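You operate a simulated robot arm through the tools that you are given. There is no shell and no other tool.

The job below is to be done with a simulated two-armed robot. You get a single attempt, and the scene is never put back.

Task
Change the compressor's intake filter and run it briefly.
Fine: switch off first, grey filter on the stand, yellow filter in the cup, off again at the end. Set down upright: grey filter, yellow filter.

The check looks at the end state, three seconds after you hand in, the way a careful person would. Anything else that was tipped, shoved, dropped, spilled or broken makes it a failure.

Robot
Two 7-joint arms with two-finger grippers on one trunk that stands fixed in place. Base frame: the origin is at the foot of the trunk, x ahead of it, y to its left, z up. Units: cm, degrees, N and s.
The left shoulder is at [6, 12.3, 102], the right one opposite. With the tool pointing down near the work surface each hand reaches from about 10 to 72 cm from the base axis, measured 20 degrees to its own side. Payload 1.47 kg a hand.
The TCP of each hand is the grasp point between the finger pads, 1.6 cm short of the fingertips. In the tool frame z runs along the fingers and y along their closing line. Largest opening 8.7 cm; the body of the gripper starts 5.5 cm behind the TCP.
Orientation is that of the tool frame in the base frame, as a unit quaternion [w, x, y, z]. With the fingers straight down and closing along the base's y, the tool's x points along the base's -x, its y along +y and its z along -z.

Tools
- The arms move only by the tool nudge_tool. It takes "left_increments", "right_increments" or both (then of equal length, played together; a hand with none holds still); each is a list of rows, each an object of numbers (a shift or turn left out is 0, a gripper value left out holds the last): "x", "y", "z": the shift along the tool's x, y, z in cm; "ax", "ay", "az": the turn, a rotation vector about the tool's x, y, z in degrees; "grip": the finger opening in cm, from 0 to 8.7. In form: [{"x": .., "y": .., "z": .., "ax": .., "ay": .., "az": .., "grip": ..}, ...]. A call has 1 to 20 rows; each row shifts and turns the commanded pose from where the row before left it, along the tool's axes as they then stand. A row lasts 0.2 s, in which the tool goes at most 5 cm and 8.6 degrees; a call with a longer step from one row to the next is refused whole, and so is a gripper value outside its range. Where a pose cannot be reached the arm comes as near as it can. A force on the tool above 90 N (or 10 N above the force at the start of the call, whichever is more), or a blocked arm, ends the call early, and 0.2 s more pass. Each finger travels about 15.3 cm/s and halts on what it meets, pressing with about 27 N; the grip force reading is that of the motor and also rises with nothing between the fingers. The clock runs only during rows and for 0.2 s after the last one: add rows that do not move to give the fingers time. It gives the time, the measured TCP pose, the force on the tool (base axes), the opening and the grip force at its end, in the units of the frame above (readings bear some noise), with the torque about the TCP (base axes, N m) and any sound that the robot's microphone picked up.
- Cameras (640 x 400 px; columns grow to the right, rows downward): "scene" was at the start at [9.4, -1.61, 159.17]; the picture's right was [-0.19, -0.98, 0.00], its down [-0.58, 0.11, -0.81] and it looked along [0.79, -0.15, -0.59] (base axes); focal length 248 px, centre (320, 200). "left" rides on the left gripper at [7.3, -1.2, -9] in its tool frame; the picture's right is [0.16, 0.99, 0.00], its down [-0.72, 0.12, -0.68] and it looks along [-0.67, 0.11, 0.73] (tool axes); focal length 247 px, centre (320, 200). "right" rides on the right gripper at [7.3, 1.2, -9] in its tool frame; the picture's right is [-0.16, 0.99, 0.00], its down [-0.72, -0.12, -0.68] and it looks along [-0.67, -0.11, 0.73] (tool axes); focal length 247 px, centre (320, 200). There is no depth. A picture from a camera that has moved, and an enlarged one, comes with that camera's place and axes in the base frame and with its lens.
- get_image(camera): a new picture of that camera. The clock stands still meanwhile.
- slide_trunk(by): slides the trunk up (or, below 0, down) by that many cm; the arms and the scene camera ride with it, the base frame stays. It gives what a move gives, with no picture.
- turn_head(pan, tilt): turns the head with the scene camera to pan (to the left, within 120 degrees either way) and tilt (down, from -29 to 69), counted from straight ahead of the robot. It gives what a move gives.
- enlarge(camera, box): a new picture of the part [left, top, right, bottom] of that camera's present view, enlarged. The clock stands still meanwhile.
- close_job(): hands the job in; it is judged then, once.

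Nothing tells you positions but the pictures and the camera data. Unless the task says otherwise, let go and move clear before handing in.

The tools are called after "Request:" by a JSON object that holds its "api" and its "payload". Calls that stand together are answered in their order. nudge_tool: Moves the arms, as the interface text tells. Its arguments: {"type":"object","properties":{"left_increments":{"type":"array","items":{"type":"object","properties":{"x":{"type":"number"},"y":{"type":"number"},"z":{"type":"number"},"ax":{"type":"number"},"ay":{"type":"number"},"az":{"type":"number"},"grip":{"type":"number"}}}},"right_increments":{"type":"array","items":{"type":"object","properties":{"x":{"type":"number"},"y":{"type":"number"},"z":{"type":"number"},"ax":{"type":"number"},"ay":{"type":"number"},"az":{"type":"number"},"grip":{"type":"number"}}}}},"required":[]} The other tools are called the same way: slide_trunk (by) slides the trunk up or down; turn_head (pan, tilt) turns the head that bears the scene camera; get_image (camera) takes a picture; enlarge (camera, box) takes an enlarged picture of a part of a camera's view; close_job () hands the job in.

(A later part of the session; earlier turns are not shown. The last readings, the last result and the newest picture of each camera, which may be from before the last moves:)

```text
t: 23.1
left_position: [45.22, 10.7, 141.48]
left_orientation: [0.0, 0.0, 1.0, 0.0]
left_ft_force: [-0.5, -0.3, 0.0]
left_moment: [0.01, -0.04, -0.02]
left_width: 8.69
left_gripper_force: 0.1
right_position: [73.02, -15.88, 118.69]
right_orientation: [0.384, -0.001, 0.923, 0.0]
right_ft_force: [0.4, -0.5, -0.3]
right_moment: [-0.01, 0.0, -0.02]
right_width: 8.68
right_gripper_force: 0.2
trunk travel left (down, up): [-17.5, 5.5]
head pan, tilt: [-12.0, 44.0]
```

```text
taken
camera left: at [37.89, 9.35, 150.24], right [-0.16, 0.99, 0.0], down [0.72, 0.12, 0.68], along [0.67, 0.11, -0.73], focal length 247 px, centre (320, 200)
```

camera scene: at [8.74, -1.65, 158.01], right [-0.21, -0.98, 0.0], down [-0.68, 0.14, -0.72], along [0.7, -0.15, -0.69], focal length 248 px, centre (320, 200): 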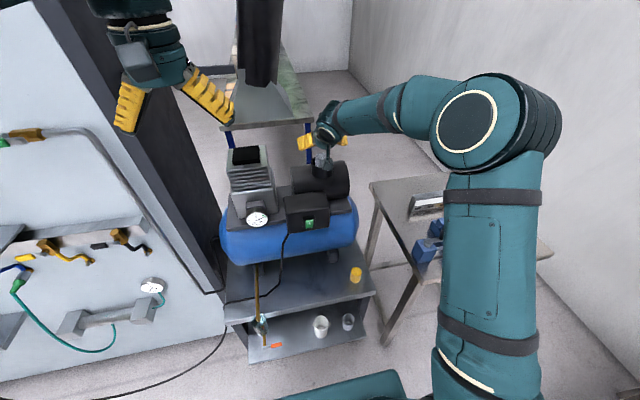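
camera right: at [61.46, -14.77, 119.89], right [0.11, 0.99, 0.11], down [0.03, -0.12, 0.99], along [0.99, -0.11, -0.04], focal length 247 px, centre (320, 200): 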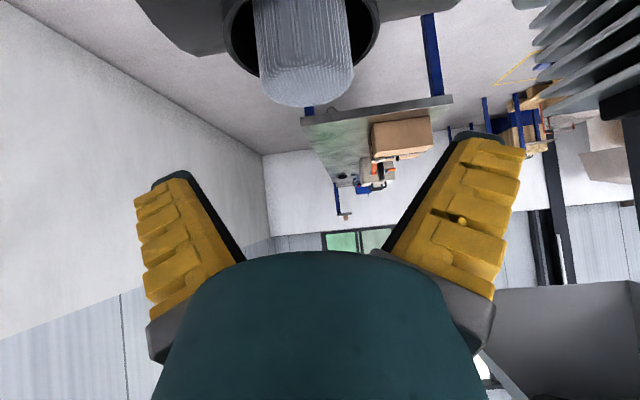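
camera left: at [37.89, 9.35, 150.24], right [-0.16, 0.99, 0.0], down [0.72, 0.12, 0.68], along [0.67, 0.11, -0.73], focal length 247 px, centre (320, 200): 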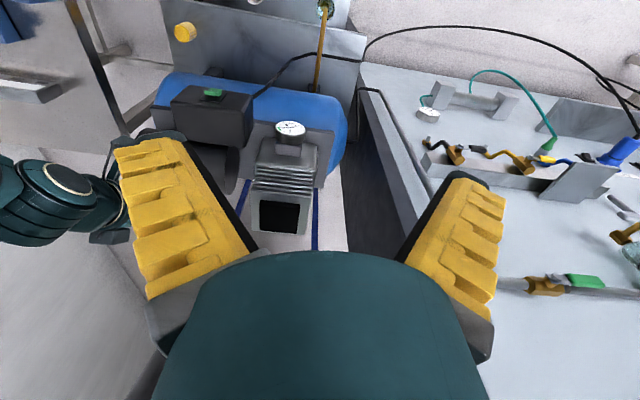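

I'm above the filter: its axis is at about (72.6, -16.05) and its top at z 114. I'll lower slowly to just above the cup rim.

Request:
{"api": "nudge_tool", "payload": {"right_increments": [{"x": 0.716, "y": -0.042, "z": 0.592}, {"x": 0.716, "y": -0.042, "z": 0.592}, {"x": 0.716, "y": -0.042, "z": 0.592}, {"x": 0.716, "y": -0.042, "z": 0.592}, {}]}}

Request:
{"api": "get_image", "payload": {"camera": "right"}}

Request:
{"api": "enlarge", "payload": {"camera": "scene", "box": [280, 110, 380, 200]}}

```text
t: 24.3
left_position: [45.21, 10.6, 141.31]
left_orientation: [0.0, 0.0, 1.0, 0.0]
left_ft_force: [-0.1, 0.2, -0.1]
left_moment: [-0.03, -0.01, 0.03]
left_width: 8.7
left_gripper_force: 0.1
right_position: [72.7, -16.08, 115.06]
right_orientation: [0.383, -0.001, 0.924, 0.0]
right_ft_force: [0.7, -0.2, -0.3]
right_moment: [0.0, 0.0, 0.02]
right_width: 8.73
right_gripper_force: 0.0
trunk travel left (down, up): [-17.5, 5.5]
head pan, tilt: [-12.0, 44.0]
```

```text
taken
camera right: at [61.15, -14.87, 116.16], right [0.11, 0.99, 0.11], down [0.03, -0.12, 0.99], along [0.99, -0.11, -0.04], focal length 247 px, centre (320, 200)
```

right: 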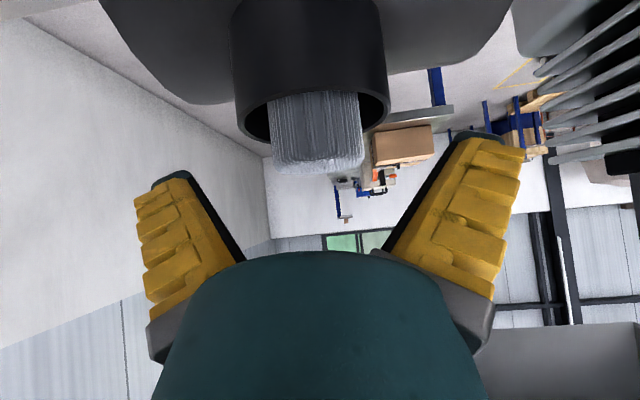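

```text
4.44 times, centred on (330, 155) of scene
camera zoom: at [8.84, -1.66, 158.0], right [-0.21, -0.98, 0.0], down [-0.68, 0.14, -0.72], along [0.7, -0.15, -0.69], focal length 1103 px, centre (276, 400)
```

zoom: 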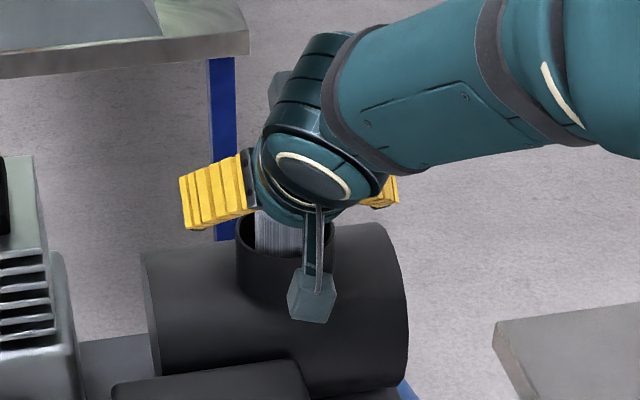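

The hand is centred on the filter; I read the filter top at z 114.1 and the rim at 111.55. I'll lower 0.6 cm and close gently.

Request:
{"api": "nudge_tool", "payload": {"right_increments": [{"x": 0.212, "z": 0.212}, {"x": 0.212, "z": 0.212}, {"grip": 5.2}, {"grip": 4.6}, {"grip": 3.0}, {}, {}]}}

Request:
{"api": "get_image", "payload": {"camera": "right"}}

```text
t: 25.9
left_position: [45.21, 10.58, 141.49]
left_orientation: [0.0, 0.0, 1.0, 0.0]
left_ft_force: [0.1, -0.3, 0.1]
left_moment: [0.01, -0.03, -0.01]
left_width: 8.7
left_gripper_force: 0.1
right_position: [72.81, -16.09, 114.48]
right_orientation: [0.384, -0.001, 0.923, 0.001]
right_ft_force: [0.7, 0.0, 5.4]
right_moment: [-0.02, 0.05, 0.0]
right_width: 3.41
right_gripper_force: 27.1
trunk travel left (down, up): [-17.5, 5.5]
head pan, tilt: [-12.0, 44.0]
```

```text
taken
camera right: at [61.17, -14.87, 115.64], right [0.11, 0.99, 0.11], down [0.03, -0.12, 0.99], along [0.99, -0.11, -0.04], focal length 247 px, centre (320, 200)
```

right: 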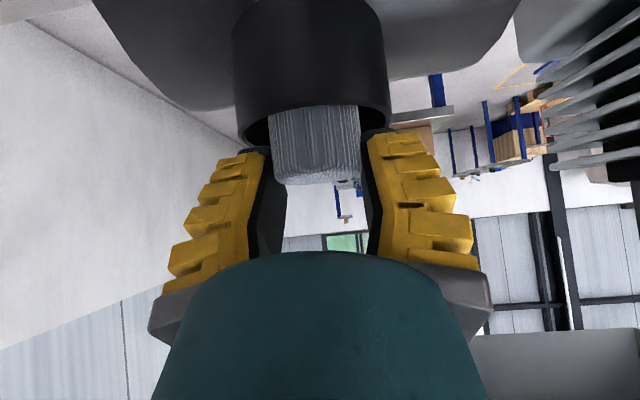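

Request:
{"api": "enlarge", "payload": {"camera": "right", "box": [230, 80, 410, 230]}}

Request:
{"api": "enlarge", "payload": {"camera": "scene", "box": [290, 130, 360, 190]}}

```text
2.67 times, centred on (320, 155) of right
camera zoom: at [61.17, -14.87, 115.64], right [0.11, 0.99, 0.11], down [0.03, -0.12, 0.99], along [0.99, -0.11, -0.04], focal length 659 px, centre (320, 320)
```

zoom: 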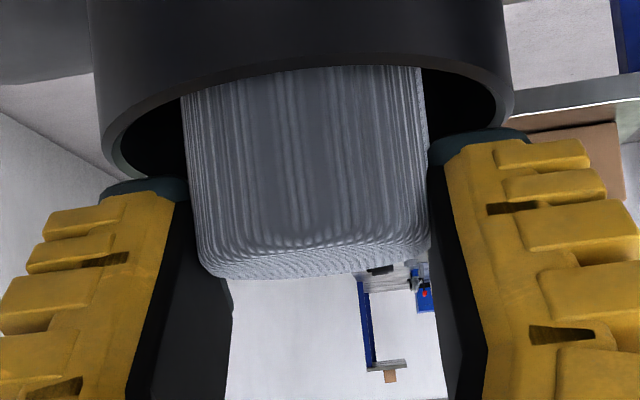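

```text
6.67 times, centred on (325, 160) of scene
camera zoom: at [8.8, -1.64, 158.01], right [-0.21, -0.98, 0.0], down [-0.68, 0.14, -0.72], along [0.7, -0.15, -0.69], focal length 1654 px, centre (287, 467)
```

zoom: 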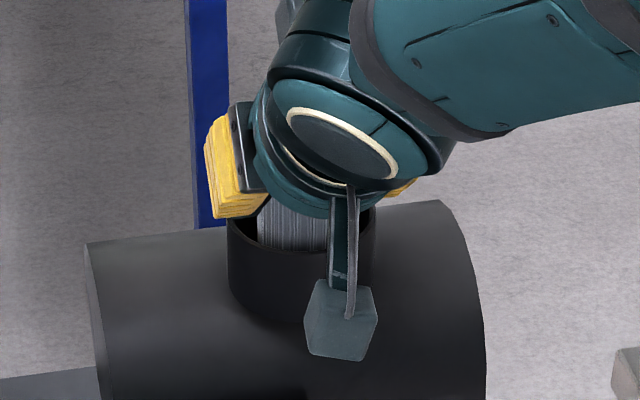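

The fingers are on both sides of the grey filter, just above the rim, pressing 27 N. I'll lift slightly and check that it comes along.

Request:
{"api": "nudge_tool", "payload": {"right_increments": [{"grip": 2.0}, {"x": -0.354, "z": -0.354}, {"x": -0.707, "z": -0.707}, {"x": -0.707, "z": -0.707}, {}]}}

Request:
{"api": "enlarge", "payload": {"camera": "right", "box": [220, 40, 420, 230]}}

```text
t: 27.1
left_position: [45.34, 10.58, 141.35]
left_orientation: [0.0, 0.001, 1.0, -0.001]
left_ft_force: [-0.1, -0.2, -0.3]
left_moment: [0.03, 0.01, -0.01]
left_width: 8.73
left_gripper_force: 0.0
right_position: [72.76, -16.06, 116.84]
right_orientation: [0.383, 0.0, 0.924, 0.001]
right_ft_force: [1.0, 0.0, -1.0]
right_moment: [-0.01, -0.01, 0.02]
right_width: 3.3
right_gripper_force: 27.3
trunk travel left (down, up): [-17.5, 5.5]
head pan, tilt: [-12.0, 44.0]
```

```text
2.11 times, centred on (320, 135) of right
camera zoom: at [61.22, -14.87, 118.08], right [0.11, 0.99, 0.11], down [0.03, -0.12, 0.99], along [0.99, -0.11, -0.04], focal length 520 px, centre (320, 337)
```

zoom: 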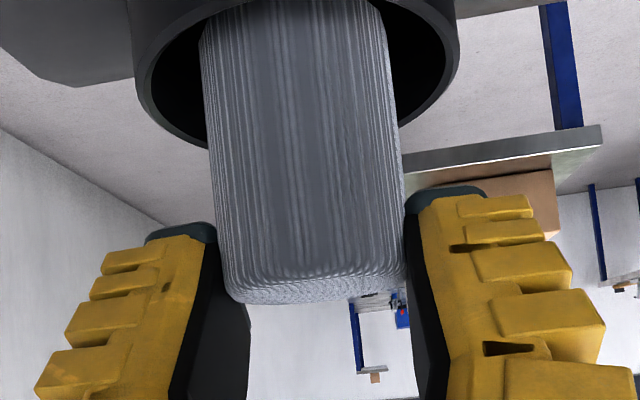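

The filter is coming up with the hand. I'll lift it clear of the cup.

Request:
{"api": "nudge_tool", "payload": {"right_increments": [{"x": -1.06, "z": -1.06}, {"x": -1.06, "z": -1.06}, {"x": -1.06, "z": -1.06}, {"x": -1.06, "z": -1.06}, {"x": -1.06, "z": -1.06}, {}]}}

Request:
{"api": "get_image", "payload": {"camera": "right"}}

Request:
{"api": "enlarge", "payload": {"camera": "scene", "box": [270, 90, 390, 190]}}

```text
t: 28.5
left_position: [45.31, 10.48, 141.46]
left_orientation: [0.0, 0.0, 1.0, 0.0]
left_ft_force: [-0.2, -1.1, 0.4]
left_moment: [-0.02, -0.02, -0.01]
left_width: 8.7
left_gripper_force: 0.1
right_position: [72.84, -16.01, 124.3]
right_orientation: [0.383, 0.0, 0.924, 0.0]
right_ft_force: [-0.2, 0.6, -0.2]
right_moment: [0.02, -0.03, -0.01]
right_width: 3.31
right_gripper_force: 26.6
trunk travel left (down, up): [-17.5, 5.5]
head pan, tilt: [-12.0, 44.0]
```

```text
taken
camera right: at [61.23, -14.85, 125.55], right [0.11, 0.99, 0.11], down [0.03, -0.12, 0.99], along [0.99, -0.11, -0.04], focal length 247 px, centre (320, 200)
```

right: 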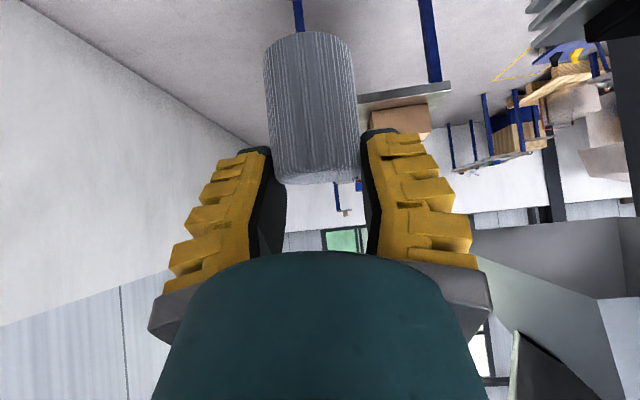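

```text
4.00 times, centred on (330, 140) of scene
camera zoom: at [8.87, -1.65, 158.0], right [-0.21, -0.98, 0.0], down [-0.68, 0.14, -0.72], along [0.7, -0.15, -0.69], focal length 993 px, centre (280, 440)
```

zoom: 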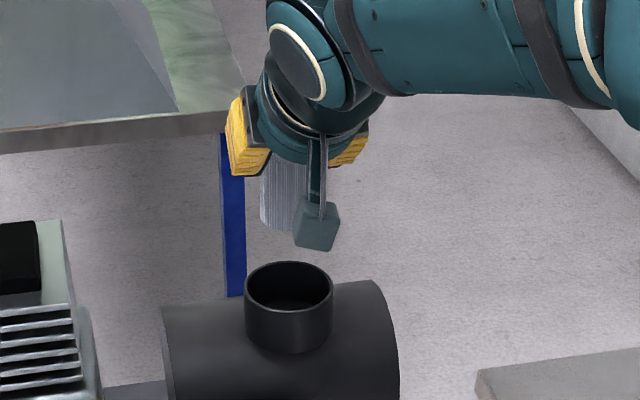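

The grey filter is out of the cup, about 5 to 6 cm long and upright in the grip. The stand's top plate is at z about 61.5, x from 50 and y from -33 to 26. I'll carry the filter back and down in front of the compressor to a spot left of the yellow filter.

Request:
{"api": "nudge_tool", "payload": {"right_increments": [{"x": 2.333, "y": -0.333, "z": -2.333}, {"x": 2.333, "y": -0.333, "z": -2.333}, {"x": 2.333, "y": -0.333, "z": -2.333}, {"x": 2.333, "y": -0.333, "z": -2.333}, {"x": 2.333, "y": -0.333, "z": -2.333}, {"x": 2.333, "y": -0.333, "z": -2.333}, {}]}}

Request:
{"api": "turn_head", "payload": {"pan": -15, "tilt": 50}}

Request:
{"api": "get_image", "payload": {"camera": "scene"}}

Request:
{"api": "get_image", "payload": {"camera": "right"}}

```text
t: 30.1
left_position: [45.36, 10.56, 141.4]
left_orientation: [0.0, 0.001, 1.0, -0.001]
left_ft_force: [0.1, 0.6, -0.2]
left_moment: [0.0, 0.05, -0.03]
left_width: 8.7
left_gripper_force: 0.0
right_position: [52.99, -17.81, 124.21]
right_orientation: [0.383, 0.0, 0.924, 0.001]
right_ft_force: [0.6, 0.4, -0.7]
right_moment: [0.01, 0.03, 0.01]
right_width: 3.28
right_gripper_force: 27.1
trunk travel left (down, up): [-17.5, 5.5]
head pan, tilt: [-12.0, 44.0]
```

```text
t: 30.8
left_position: [45.16, 10.62, 141.45]
left_orientation: [-0.001, -0.001, 1.0, 0.0]
left_ft_force: [-0.7, -0.5, 0.3]
left_moment: [-0.01, -0.01, 0.02]
left_width: 8.69
left_gripper_force: 0.0
right_position: [52.85, -18.08, 124.3]
right_orientation: [0.382, 0.0, 0.924, 0.0]
right_ft_force: [-0.2, -0.1, 0.0]
right_moment: [0.03, 0.01, 0.01]
right_width: 3.27
right_gripper_force: 27.0
trunk travel left (down, up): [-17.5, 5.5]
head pan, tilt: [-15.0, 50.0]
```

```text
taken
camera scene: at [8.23, -1.95, 157.17], right [-0.26, -0.97, 0.0], down [-0.74, 0.2, -0.64], along [0.62, -0.17, -0.77], focal length 248 px, centre (320, 200)
```

scene: 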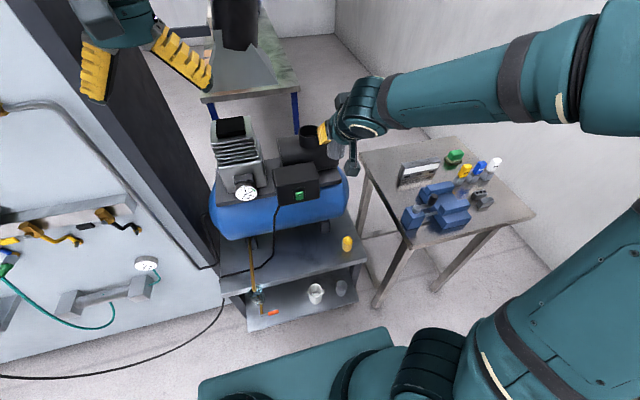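

```text
taken
camera right: at [41.35, -16.84, 125.52], right [0.11, 0.99, 0.11], down [0.03, -0.12, 0.99], along [0.99, -0.11, -0.04], focal length 247 px, centre (320, 200)
```

right: 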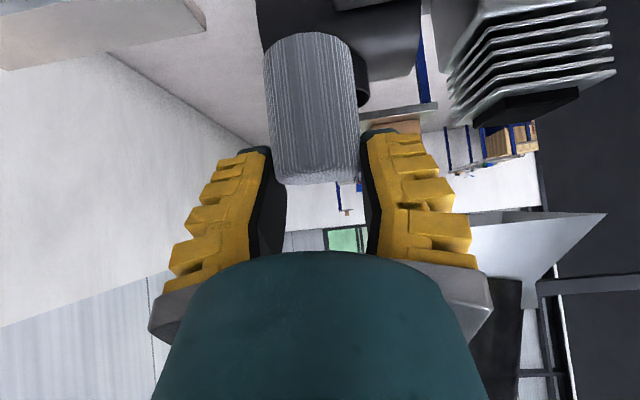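

The grip is steady. I'll go down half-way first and check the arm's clearance to the vise table on the right, whose top is at z about 89 and y below -39.

Request:
{"api": "nudge_tool", "payload": {"right_increments": [{"x": 2.54, "z": 2.54}, {"x": 2.54, "z": 2.54}, {"x": 2.54, "z": 2.54}, {"x": 2.54, "z": 2.54}, {"x": 2.54, "z": 2.54}, {"x": 2.54, "z": 2.54}, {"x": 2.54, "z": 2.54}, {}]}}

Request:
{"api": "get_image", "payload": {"camera": "scene"}}

Request:
{"api": "get_image", "payload": {"camera": "right"}}

```text
t: 32.5
left_position: [45.25, 10.61, 141.45]
left_orientation: [0.0, 0.0, 1.0, 0.001]
left_ft_force: [-0.8, 0.2, 0.1]
left_moment: [-0.04, 0.01, 0.02]
left_width: 8.71
left_gripper_force: 0.0
right_position: [52.83, -18.0, 99.23]
right_orientation: [0.384, 0.001, 0.923, -0.001]
right_ft_force: [0.5, 0.3, 0.0]
right_moment: [0.0, 0.01, -0.01]
right_width: 3.24
right_gripper_force: 26.4
trunk travel left (down, up): [-17.5, 5.5]
head pan, tilt: [-15.0, 50.0]
```

```text
taken
camera scene: at [8.18, -1.87, 157.18], right [-0.26, -0.97, 0.0], down [-0.74, 0.2, -0.64], along [0.62, -0.17, -0.77], focal length 248 px, centre (320, 200)
```

scene: 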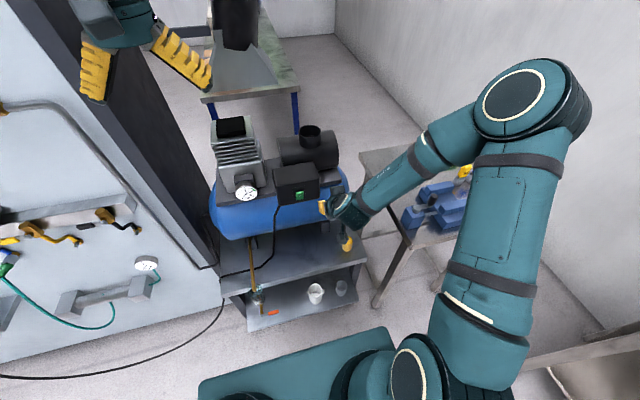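

```text
taken
camera right: at [41.34, -16.77, 100.46], right [0.11, 0.99, 0.11], down [0.03, -0.12, 0.99], along [0.99, -0.11, -0.04], focal length 247 px, centre (320, 200)
```

right: 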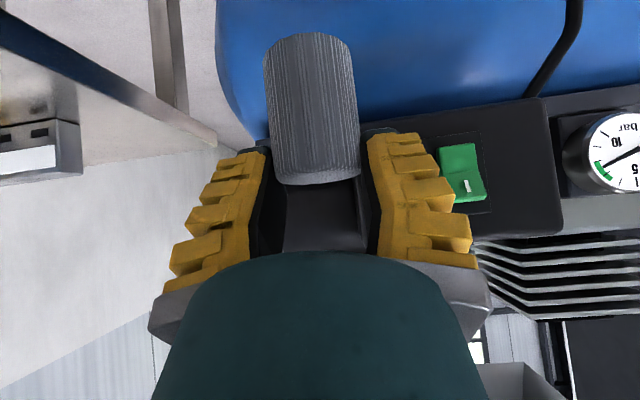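

Request:
{"api": "nudge_tool", "payload": {"right_increments": [{"x": 2.54, "y": 0.5, "z": 2.54}, {"x": 2.54, "y": 0.5, "z": 2.54}, {"x": 2.54, "y": 0.5, "z": 2.54}, {"x": 2.54, "y": 0.5, "z": 2.54}, {"x": 2.54, "y": 0.5, "z": 2.54}, {"x": 2.54, "y": 0.5, "z": 2.54}, {"x": 2.54, "y": 0.5, "z": 2.54}, {}]}}

Request:
{"api": "get_image", "payload": {"camera": "scene"}}

Request:
{"api": "get_image", "payload": {"camera": "right"}}

Request:
{"api": "get_image", "payload": {"camera": "left"}}

```text
t: 34.4
left_position: [45.13, 10.54, 141.26]
left_orientation: [0.0, 0.0, 1.0, 0.001]
left_ft_force: [0.5, -0.5, -0.3]
left_moment: [0.0, 0.0, -0.02]
left_width: 8.69
left_gripper_force: 0.1
right_position: [53.52, -16.64, 84.27]
right_orientation: [0.382, 0.0, 0.924, 0.001]
right_ft_force: [-0.4, 0.5, 0.1]
right_moment: [0.03, 0.02, 0.0]
right_width: 3.26
right_gripper_force: 26.9
right hand out of reach, approached as far as the arm can: row 5, 6, 7
trunk travel left (down, up): [-17.5, 5.5]
head pan, tilt: [-15.0, 50.0]
```

```text
taken
camera scene: at [8.27, -1.94, 157.17], right [-0.26, -0.97, 0.0], down [-0.74, 0.2, -0.64], along [0.62, -0.17, -0.77], focal length 248 px, centre (320, 200)
```

scene: 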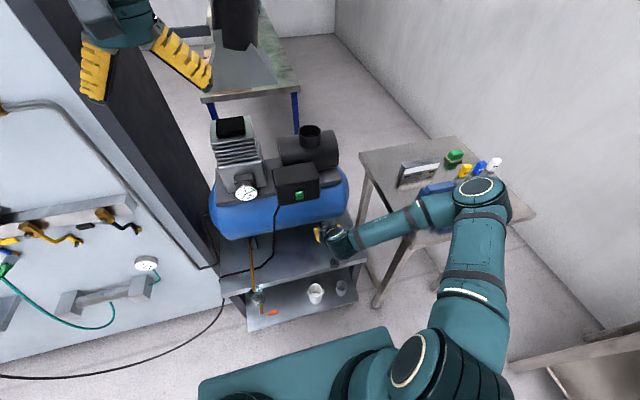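

```text
taken
camera right: at [41.85, -15.39, 85.47], right [0.11, 0.99, 0.11], down [0.03, -0.12, 0.99], along [0.99, -0.11, -0.04], focal length 247 px, centre (320, 200)
```

right: 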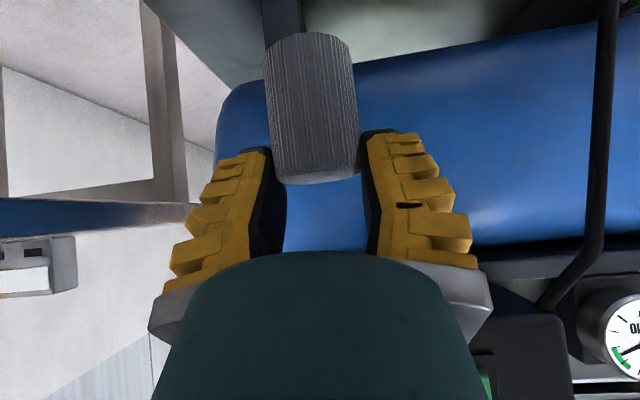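

```text
taken
camera left: at [38.01, 9.35, 150.2], right [-0.16, 0.99, 0.0], down [0.72, 0.12, 0.68], along [0.67, 0.11, -0.73], focal length 247 px, centre (320, 200)
```

left: 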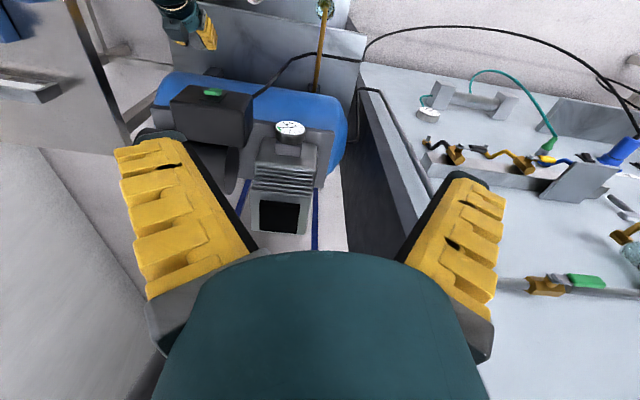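

The arm hit a joint limit at z 84 with this posture. I'll go up a little and yaw the hand about the vertical, which keeps the filter upright, so that it lines up better with the forearm.

Request:
{"api": "nudge_tool", "payload": {"right_increments": [{"x": -2.12, "z": -2.12}, {"x": -2.12, "z": -2.12}, {"ax": -5.3, "az": -5.3}, {"ax": -5.3, "az": -5.3}, {"ax": -5.3, "az": -5.3}, {"ax": -5.3, "az": -5.3}, {}]}}

Request:
{"api": "get_image", "payload": {"camera": "scene"}}

Request:
{"api": "get_image", "payload": {"camera": "right"}}

```text
t: 36.0
left_position: [45.26, 10.69, 141.46]
left_orientation: [0.0, 0.0, 1.0, 0.0]
left_ft_force: [-0.2, -1.0, -0.4]
left_moment: [0.03, 0.01, -0.02]
left_width: 8.72
left_gripper_force: 0.0
right_position: [53.43, -16.66, 90.38]
right_orientation: [0.37, -0.24, 0.892, 0.099]
right_ft_force: [-0.5, 0.4, 0.0]
right_moment: [-0.01, -0.02, 0.02]
right_width: 3.24
right_gripper_force: 26.8
trunk travel left (down, up): [-17.5, 5.5]
head pan, tilt: [-15.0, 50.0]
```

```text
taken
camera scene: at [8.26, -1.93, 157.17], right [-0.26, -0.97, 0.0], down [-0.74, 0.2, -0.64], along [0.62, -0.17, -0.77], focal length 248 px, centre (320, 200)
```

scene: 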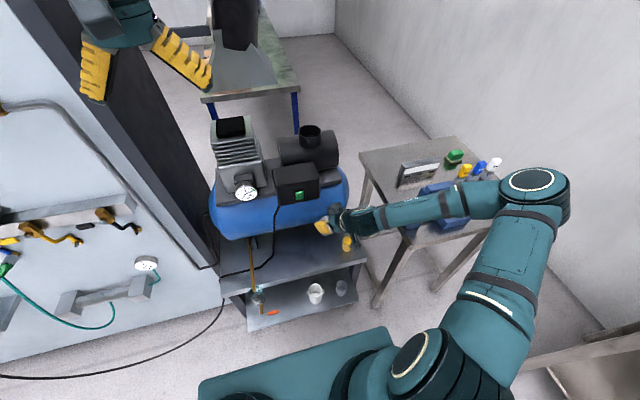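

```text
taken
camera right: at [42.82, -21.29, 91.51], right [-0.4, 0.91, 0.11], down [0.08, -0.08, 0.99], along [0.91, 0.4, -0.04], focal length 247 px, centre (320, 200)
```

right: 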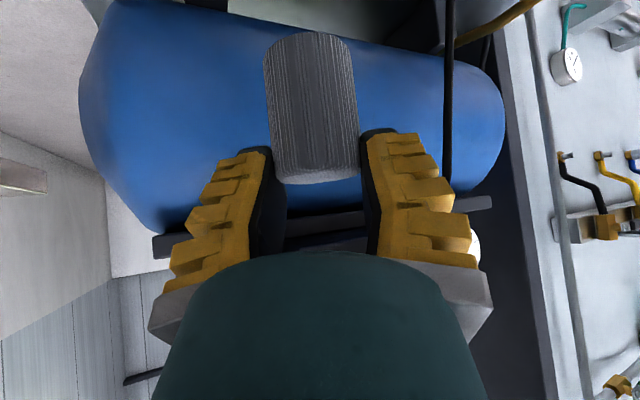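

Request:
{"api": "nudge_tool", "payload": {"right_increments": [{"x": 1.77, "z": 1.77}, {"x": 1.77, "z": 1.77}, {"x": 1.77, "z": 1.77}, {"x": 1.77, "z": 1.77}, {}]}}

Request:
{"api": "get_image", "payload": {"camera": "scene"}}

```text
t: 37.1
left_position: [45.3, 10.66, 141.45]
left_orientation: [0.0, 0.0, 1.0, 0.001]
left_ft_force: [0.3, -0.4, -0.4]
left_moment: [0.01, -0.04, 0.01]
left_width: 8.69
left_gripper_force: 0.1
right_position: [53.5, -16.58, 80.21]
right_orientation: [0.37, -0.239, 0.892, 0.099]
right_ft_force: [-0.3, -0.2, 0.4]
right_moment: [-0.01, 0.02, -0.03]
right_width: 3.24
right_gripper_force: 26.4
trunk travel left (down, up): [-17.5, 5.5]
head pan, tilt: [-15.0, 50.0]
```

```text
taken
camera scene: at [8.25, -1.93, 157.17], right [-0.26, -0.97, 0.0], down [-0.74, 0.2, -0.64], along [0.62, -0.17, -0.77], focal length 248 px, centre (320, 200)
```

scene: 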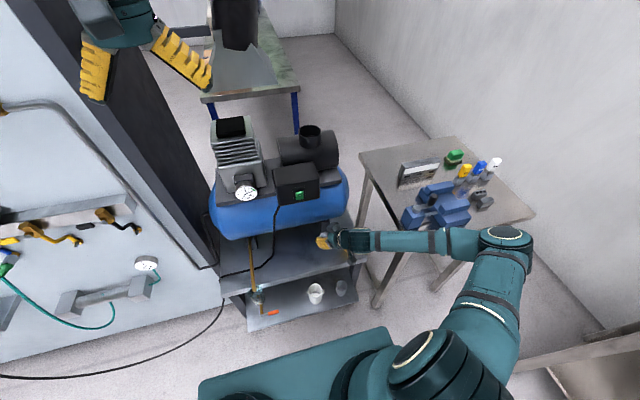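

Yawing solved the limit, and the forearm is above and in front of the table corner. To keep more clearance I'll raise the trunk and put the filter further left, around y -9.

Request:
{"api": "slide_trunk", "payload": {"by": 5.5}}

Request:
{"api": "nudge_tool", "payload": {"right_increments": [{"x": 1.216, "y": 1.166, "z": 2.658}, {"x": 1.216, "y": 1.166, "z": 2.658}, {"x": 1.216, "y": 1.166, "z": 2.658}, {"x": 1.216, "y": 1.166, "z": 2.658}, {"x": 1.216, "y": 1.166, "z": 2.658}, {}]}}

Request:
{"api": "get_image", "payload": {"camera": "scene"}}

Request:
{"api": "get_image", "payload": {"camera": "right"}}

```text
t: 38.1
left_position: [45.19, 10.57, 146.82]
left_orientation: [0.0, 0.0, 1.0, 0.0]
left_ft_force: [0.2, 0.3, 0.2]
left_moment: [-0.02, 0.0, 0.0]
left_width: 8.71
left_gripper_force: 0.1
right_position: [53.41, -16.52, 85.79]
right_orientation: [0.37, -0.238, 0.893, 0.098]
right_ft_force: [-0.2, 0.0, -0.2]
right_moment: [0.02, 0.0, 0.02]
right_width: 3.26
right_gripper_force: 27.0
trunk travel left (down, up): [-23.0, 0.0]
head pan, tilt: [-15.0, 50.0]
```

```text
t: 39.5
left_position: [45.21, 10.69, 146.98]
left_orientation: [0.0, 0.0, 1.0, 0.0]
left_ft_force: [-0.6, -0.5, 0.0]
left_moment: [-0.02, 0.0, 0.0]
left_width: 8.69
left_gripper_force: 0.0
right_position: [54.9, -8.87, 71.93]
right_orientation: [0.369, -0.239, 0.893, 0.099]
right_ft_force: [0.5, -0.3, -0.2]
right_moment: [0.01, 0.02, -0.02]
right_width: 3.22
right_gripper_force: 26.3
trunk travel left (down, up): [-23.0, 0.0]
head pan, tilt: [-15.0, 50.0]
```

```text
taken
camera scene: at [8.25, -1.95, 162.67], right [-0.26, -0.97, 0.0], down [-0.74, 0.2, -0.64], along [0.62, -0.17, -0.77], focal length 248 px, centre (320, 200)
```

scene: 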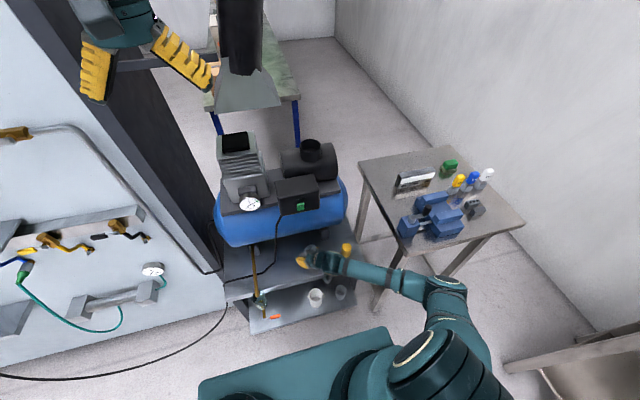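

```text
taken
camera right: at [44.32, -13.66, 73.23], right [-0.4, 0.91, 0.11], down [0.08, -0.08, 0.99], along [0.91, 0.4, -0.04], focal length 247 px, centre (320, 200)
```

right: 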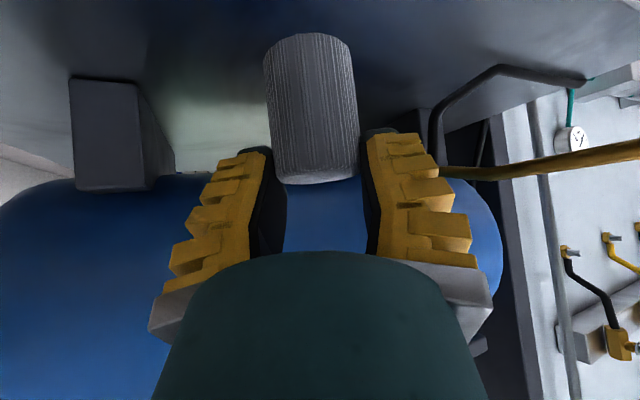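

The filter is over the stand at about (55, -9) with the hand at z 72. I'll lower it in steps until I feel contact.

Request:
{"api": "nudge_tool", "payload": {"right_increments": [{"x": 0.707, "z": 0.707}, {"x": 0.707, "z": 0.707}, {"x": 0.707, "z": 0.707}, {}]}}

Request:
{"api": "get_image", "payload": {"camera": "right"}}

Request:
{"api": "enlarge", "payload": {"camera": "scene", "box": [240, 210, 400, 320]}}

```text
t: 40.5
left_position: [45.42, 10.69, 146.92]
left_orientation: [0.001, 0.001, 1.0, 0.001]
left_ft_force: [-0.1, 0.8, 0.3]
left_moment: [0.01, 0.0, -0.01]
left_width: 8.7
left_gripper_force: 0.0
right_position: [55.07, -8.9, 69.09]
right_orientation: [0.368, -0.239, 0.893, 0.1]
right_ft_force: [0.5, -0.1, -0.5]
right_moment: [-0.01, 0.0, -0.01]
right_width: 3.22
right_gripper_force: 26.8
trunk travel left (down, up): [-23.0, 0.0]
head pan, tilt: [-15.0, 50.0]
```

```text
taken
camera right: at [44.38, -13.66, 70.32], right [-0.4, 0.91, 0.11], down [0.09, -0.09, 0.99], along [0.91, 0.41, -0.05], focal length 247 px, centre (320, 200)
```

right: 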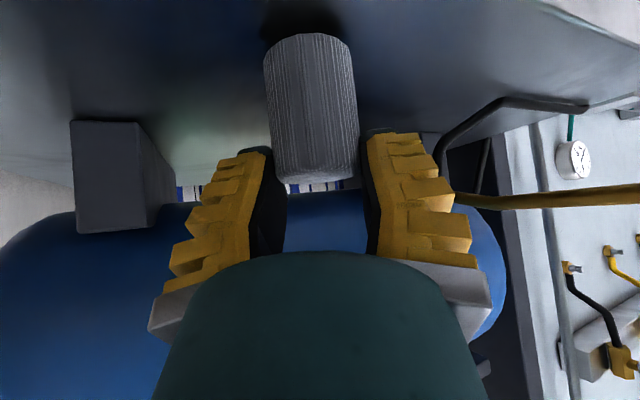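

```text
3.64 times, centred on (320, 265) of scene
camera zoom: at [8.25, -1.93, 162.67], right [-0.26, -0.97, 0.0], down [-0.74, 0.2, -0.64], along [0.62, -0.17, -0.77], focal length 902 px, centre (320, -36)
```

zoom: 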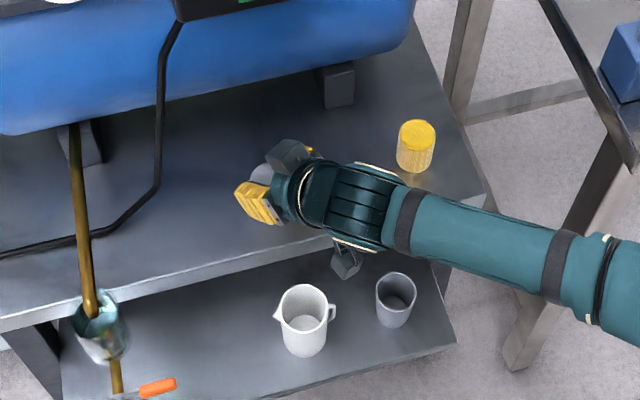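

Request:
{"api": "nudge_tool", "payload": {"right_increments": [{"x": 0.424, "z": 0.424}, {"x": 0.424, "z": 0.424}, {}]}}

Request:
{"api": "enlarge", "payload": {"camera": "right", "box": [200, 0, 440, 200]}}

```text
t: 41.3
left_position: [45.24, 10.69, 146.95]
left_orientation: [0.0, 0.0, 1.0, 0.0]
left_ft_force: [0.7, 0.0, 0.7]
left_moment: [0.03, 0.0, -0.03]
left_width: 8.71
left_gripper_force: 0.1
right_position: [55.23, -9.1, 68.21]
right_orientation: [0.367, -0.241, 0.893, 0.102]
right_ft_force: [-0.5, 0.6, 9.6]
right_moment: [0.01, -0.04, -0.01]
right_width: 3.4
right_gripper_force: 27.0
trunk travel left (down, up): [-23.0, 0.0]
head pan, tilt: [-15.0, 50.0]
```

```text
2.00 times, centred on (320, 100) of right
camera zoom: at [44.57, -13.83, 69.39], right [-0.4, 0.91, 0.12], down [0.09, -0.09, 0.99], along [0.91, 0.41, -0.05], focal length 494 px, centre (320, 400)
```

zoom: 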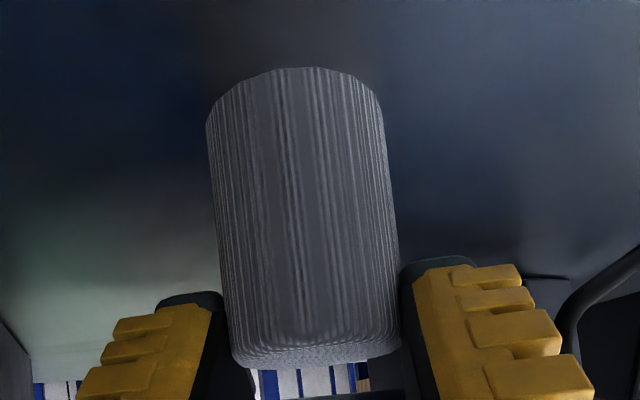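

The filter touches the stand with a contact force of about 10 N. I'll relieve the pressure slightly and open the fingers slowly.

Request:
{"api": "nudge_tool", "payload": {"right_increments": [{"x": -0.1, "z": -0.1}, {"grip": 3.8}, {"grip": 4.3}, {"grip": 4.8}, {"grip": 5.6}, {"grip": 7.0}, {"grip": 8.2}, {}]}}

Request:
{"api": "get_image", "payload": {"camera": "right"}}

Request:
{"api": "enlarge", "payload": {"camera": "scene", "box": [240, 210, 400, 320]}}

```text
t: 43.1
left_position: [45.32, 10.55, 146.99]
left_orientation: [0.0, 0.0, 1.0, 0.0]
left_ft_force: [-0.1, -0.5, 0.2]
left_moment: [-0.01, -0.02, -0.02]
left_width: 8.69
left_gripper_force: 0.2
right_position: [55.22, -9.16, 68.15]
right_orientation: [0.367, -0.241, 0.893, 0.101]
right_ft_force: [-0.1, 1.0, -0.1]
right_moment: [-0.01, -0.01, 0.02]
right_width: 8.35
right_gripper_force: 0.6
trunk travel left (down, up): [-23.0, 0.0]
head pan, tilt: [-15.0, 50.0]
```

```text
taken
camera right: at [44.54, -13.85, 69.44], right [-0.4, 0.91, 0.12], down [0.09, -0.09, 0.99], along [0.91, 0.41, -0.05], focal length 247 px, centre (320, 200)
```

right: 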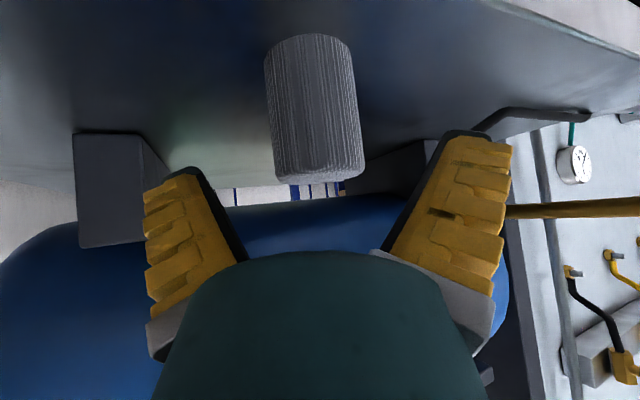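

```text
3.64 times, centred on (320, 265) of scene
camera zoom: at [8.26, -1.94, 162.67], right [-0.26, -0.97, 0.0], down [-0.74, 0.2, -0.64], along [0.62, -0.17, -0.77], focal length 902 px, centre (320, -36)
```

zoom: 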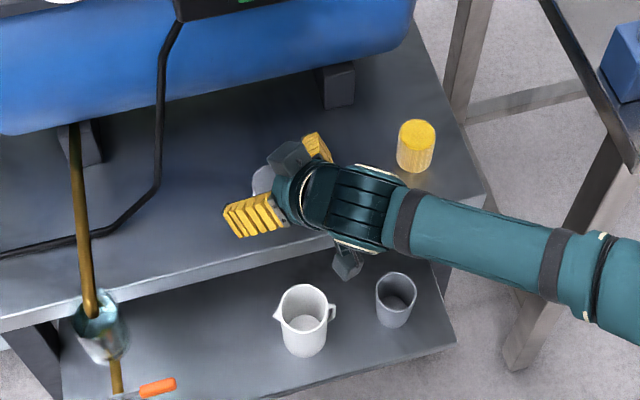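

The grey filter stands free. I'll lift the hand straight up away from it.

Request:
{"api": "nudge_tool", "payload": {"right_increments": [{"x": -0.7, "z": -0.7}, {"x": -1.4, "z": -1.4}, {"x": -1.8, "z": -1.8}, {"x": -1.8, "z": -1.8}, {"x": -1.8, "z": -1.8}, {}]}}

Request:
{"api": "enlarge", "payload": {"camera": "scene", "box": [240, 210, 400, 320]}}

Request:
{"api": "get_image", "payload": {"camera": "right"}}

```text
t: 44.5
left_position: [45.23, 10.64, 146.96]
left_orientation: [0.0, 0.0, 1.0, 0.0]
left_ft_force: [0.4, 0.8, 0.0]
left_moment: [0.01, 0.01, -0.01]
left_width: 8.73
left_gripper_force: 0.1
right_position: [54.94, -8.93, 78.49]
right_orientation: [0.369, -0.238, 0.893, 0.099]
right_ft_force: [-0.9, -0.9, 1.0]
right_moment: [0.02, 0.03, -0.02]
right_width: 8.34
right_gripper_force: 0.9
trunk travel left (down, up): [-23.0, 0.0]
head pan, tilt: [-15.0, 50.0]
```

```text
3.64 times, centred on (320, 265) of scene
camera zoom: at [8.27, -1.93, 162.66], right [-0.26, -0.97, 0.0], down [-0.74, 0.2, -0.64], along [0.62, -0.17, -0.77], focal length 902 px, centre (320, -36)
```

zoom: 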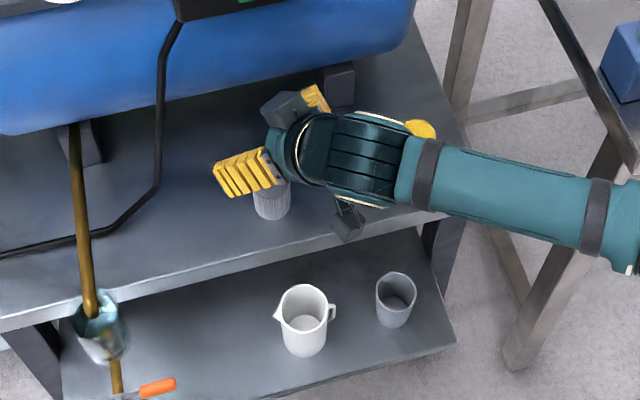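

```text
taken
camera right: at [44.37, -13.6, 79.79], right [-0.4, 0.91, 0.11], down [0.09, -0.09, 0.99], along [0.91, 0.4, -0.04], focal length 247 px, centre (320, 200)
```

right: 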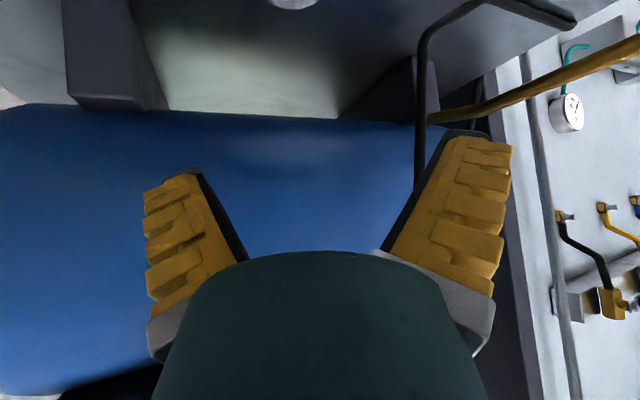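

The grey filter stands upright on the stand at about (55, -9). The yellow filter is too close to the vise table to pick with the yawed posture, so I'll pick it straight down and set it beside the grey one, then regrasp it pitched. First I'll back off, rise and straighten the hand.

Request:
{"api": "nudge_tool", "payload": {"right_increments": [{"x": 1.53, "y": 1.25, "z": -1.53}, {"x": 1.53, "y": 1.25, "z": -1.53}, {"x": -2.6, "z": -2.6}, {"x": -2.6, "z": -2.6}, {"x": -2.6, "z": -2.6}, {"x": -2.6, "z": -2.6}, {"x": -2.6, "z": -2.6}, {"x": -2.6, "z": -2.6}, {"ax": 5.3, "az": 5.3}, {"ax": 5.3, "az": 5.3}, {"ax": 5.3, "az": 5.3}, {"ax": 5.3, "az": 5.3}, {"ay": 7.5}, {"ay": 7.5}, {"ay": 7.5}, {"ay": 7.5}, {"ay": 7.5}, {"ay": 7.5}, {}]}}

Request:
{"api": "get_image", "payload": {"camera": "scene"}}

Request:
{"api": "get_image", "payload": {"camera": "right"}}

```text
t: 48.5
left_position: [45.25, 10.65, 147.01]
left_orientation: [0.0, 0.001, 1.0, 0.0]
left_ft_force: [0.3, 0.0, 1.0]
left_moment: [0.05, 0.04, -0.03]
left_width: 8.67
left_gripper_force: 0.1
right_position: [50.05, -8.9, 100.73]
right_orientation: [0.0, 0.0, 1.0, 0.0]
right_ft_force: [0.6, -1.2, -0.2]
right_moment: [0.02, 0.0, 0.01]
right_width: 8.32
right_gripper_force: 1.4
trunk travel left (down, up): [-23.0, 0.0]
head pan, tilt: [-15.0, 50.0]
```

```text
taken
camera scene: at [8.23, -1.97, 162.67], right [-0.26, -0.97, 0.0], down [-0.74, 0.2, -0.64], along [0.62, -0.17, -0.77], focal length 248 px, centre (320, 200)
```

scene: 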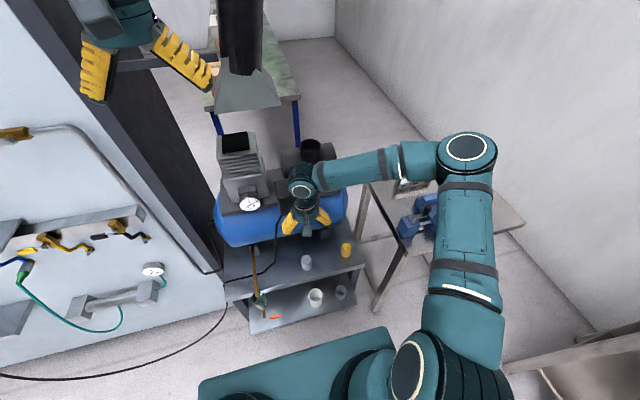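

```text
taken
camera right: at [42.61, -7.77, 109.72], right [0.16, 0.99, 0.0], down [0.72, -0.12, 0.68], along [0.67, -0.11, -0.73], focal length 247 px, centre (320, 200)
```

right: 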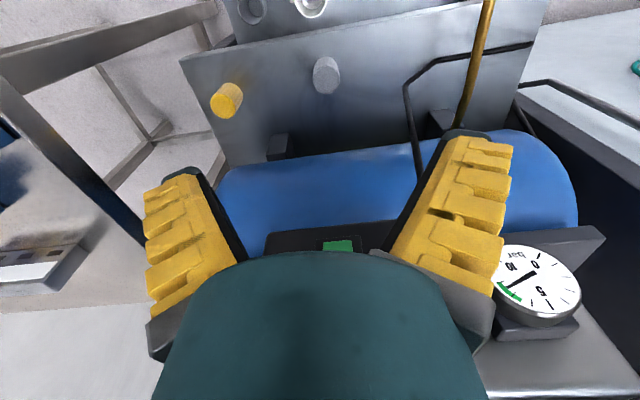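

Request:
{"api": "enlarge", "payload": {"camera": "right", "box": [180, 30, 380, 150]}}

Request:
{"api": "enlarge", "payload": {"camera": "scene", "box": [270, 220, 390, 310]}}

```text
3.20 times, centred on (280, 90) of right
camera zoom: at [42.61, -7.77, 109.72], right [0.16, 0.99, 0.0], down [0.72, -0.12, 0.68], along [0.67, -0.11, -0.73], focal length 790 px, centre (448, 552)
```

zoom: 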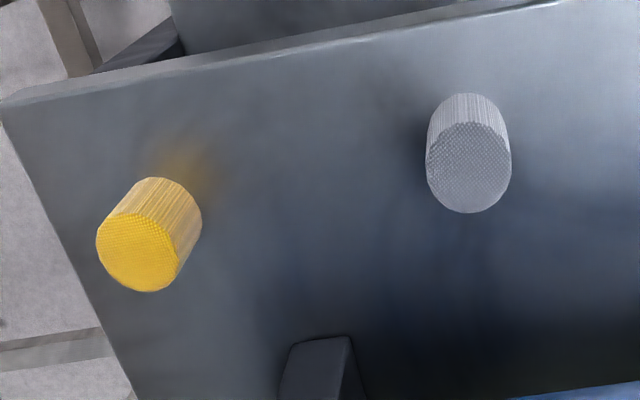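

```text
4.44 times, centred on (330, 265) of scene
camera zoom: at [8.23, -1.97, 162.67], right [-0.26, -0.97, 0.0], down [-0.74, 0.2, -0.64], along [0.62, -0.17, -0.77], focal length 1103 px, centre (276, -89)
```

zoom: 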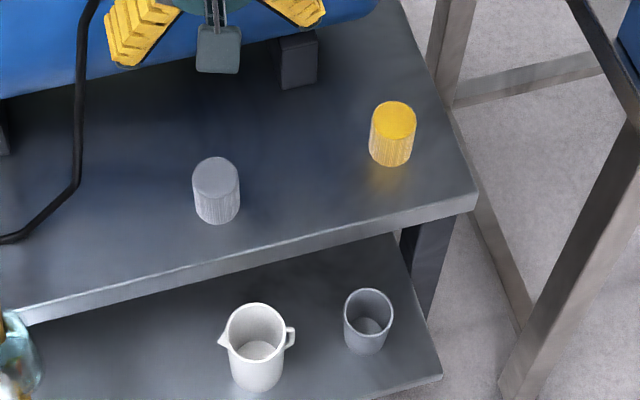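

Both filters are upright; the yellow top centre is at (56.4, -26.7, 68.2), and both are about 6.3 cm tall. I'll pitch the hand about 22° so the wrist stays off the tank, and move above the yellow filter.

Request:
{"api": "nudge_tool", "payload": {"right_increments": [{"ay": -7.5, "grip": 8.7}, {"ay": -7.5}, {"ay": -7.5}, {"x": 0.215, "y": -2.967, "z": 3.285}, {"x": 0.215, "y": -2.967, "z": 3.285}, {"x": 0.215, "y": -2.967, "z": 3.285}, {"x": 0.215, "y": -2.967, "z": 3.285}, {"x": 0.215, "y": -2.967, "z": 3.285}, {"x": 0.215, "y": -2.967, "z": 3.285}, {}]}}

Request:
{"api": "get_image", "payload": {"camera": "scene"}}

Request:
{"api": "get_image", "payload": {"camera": "right"}}

```text
t: 50.7
left_position: [45.25, 10.66, 146.88]
left_orientation: [0.0, 0.001, 1.0, 0.0]
left_ft_force: [0.5, 0.3, -0.1]
left_moment: [-0.05, 0.03, -0.01]
left_width: 8.71
left_gripper_force: 0.1
right_position: [56.19, -26.81, 82.04]
right_orientation: [0.194, 0.001, 0.981, -0.001]
right_ft_force: [-0.3, 0.0, -0.3]
right_moment: [-0.03, 0.0, -0.02]
right_width: 8.68
right_gripper_force: 0.1
trunk travel left (down, up): [-23.0, 0.0]
head pan, tilt: [-15.0, 50.0]
```

```text
taken
camera scene: at [8.21, -1.86, 162.67], right [-0.26, -0.97, 0.0], down [-0.74, 0.2, -0.64], along [0.62, -0.17, -0.77], focal length 248 px, centre (320, 200)
```

scene: 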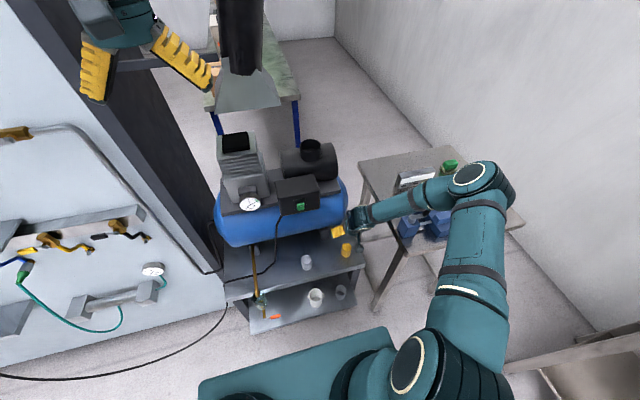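

```text
taken
camera right: at [45.98, -25.61, 87.51], right [0.15, 0.99, 0.06], down [0.41, -0.12, 0.91], along [0.9, -0.11, -0.42], focal length 247 px, centre (320, 200)
```

right: 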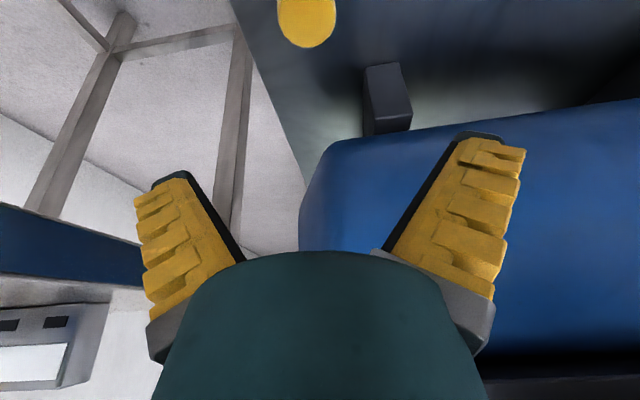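

Request:
{"api": "nudge_tool", "payload": {"right_increments": [{"x": 0.978, "z": 2.57}, {"x": 0.978, "z": 2.57}, {"x": 0.978, "z": 2.57}, {"x": 0.978, "z": 2.57}, {}]}}

Request:
{"api": "get_image", "payload": {"camera": "right"}}

Request:
{"api": "get_image", "payload": {"camera": "scene"}}

```text
t: 51.9
left_position: [45.25, 10.6, 146.95]
left_orientation: [0.001, 0.0, 1.0, 0.0]
left_ft_force: [0.2, -0.9, 0.6]
left_moment: [0.02, 0.0, -0.04]
left_width: 8.68
left_gripper_force: 0.1
right_position: [56.71, -26.82, 70.99]
right_orientation: [0.195, 0.0, 0.981, 0.0]
right_ft_force: [-0.3, 0.6, -0.3]
right_moment: [-0.01, 0.01, 0.0]
right_width: 8.72
right_gripper_force: 0.0
trunk travel left (down, up): [-23.0, 0.0]
head pan, tilt: [-15.0, 50.0]
```

```text
taken
camera right: at [46.42, -25.57, 76.49], right [0.15, 0.99, 0.06], down [0.41, -0.12, 0.91], along [0.9, -0.11, -0.42], focal length 247 px, centre (320, 200)
```

right: 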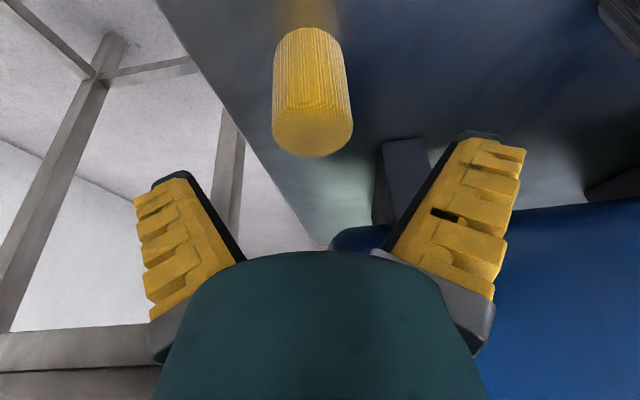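

```text
taken
camera scene: at [8.24, -1.92, 162.67], right [-0.26, -0.97, 0.0], down [-0.74, 0.2, -0.64], along [0.62, -0.17, -0.77], focal length 248 px, centre (320, 200)
```

scene: 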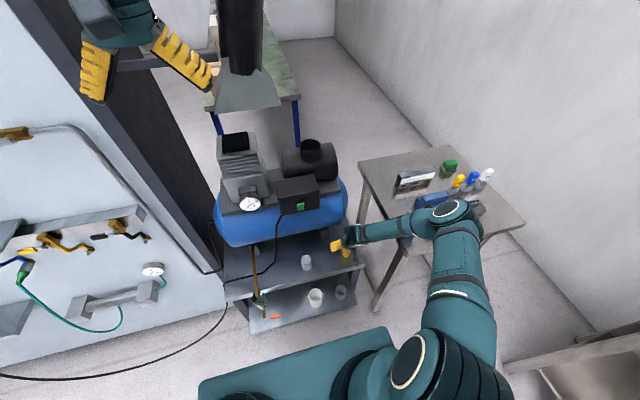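

Before going lower I want to check the forearm's clearance above the vise table edge. I'll zoom in on that area.

Request:
{"api": "enlarge", "payload": {"camera": "scene", "box": [330, 140, 540, 300]}}

Request:
{"api": "enlarge", "payload": {"camera": "right", "box": [0, 200, 240, 400]}}

```text
2.50 times, centred on (435, 220) of scene
camera zoom: at [8.24, -1.92, 162.67], right [-0.26, -0.97, 0.0], down [-0.74, 0.2, -0.64], along [0.62, -0.17, -0.77], focal length 620 px, centre (32, 150)
```

zoom: 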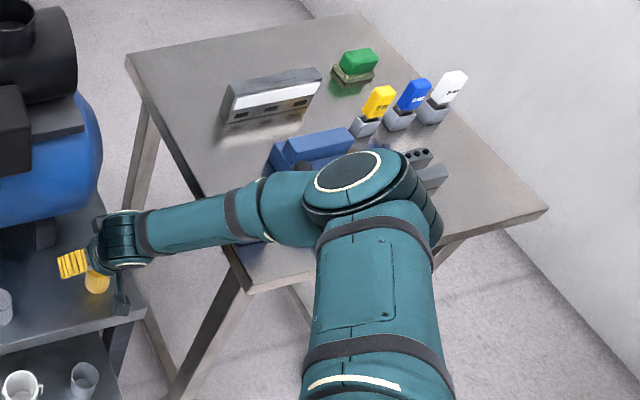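

```text
2.00 times, centred on (120, 300) of right
camera zoom: at [46.42, -25.57, 76.49], right [0.15, 0.99, 0.06], down [0.41, -0.12, 0.91], along [0.9, -0.11, -0.42], focal length 494 px, centre (720, 0)
```

zoom: 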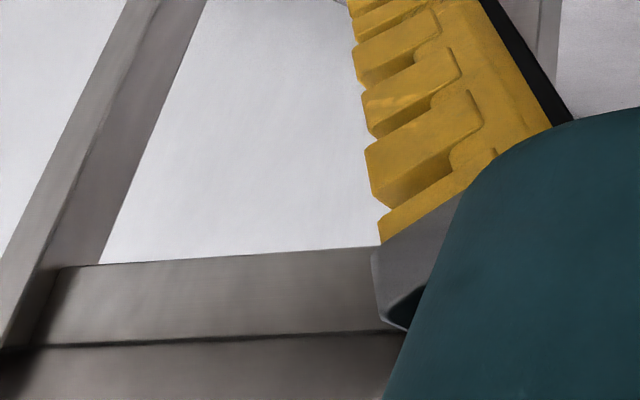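

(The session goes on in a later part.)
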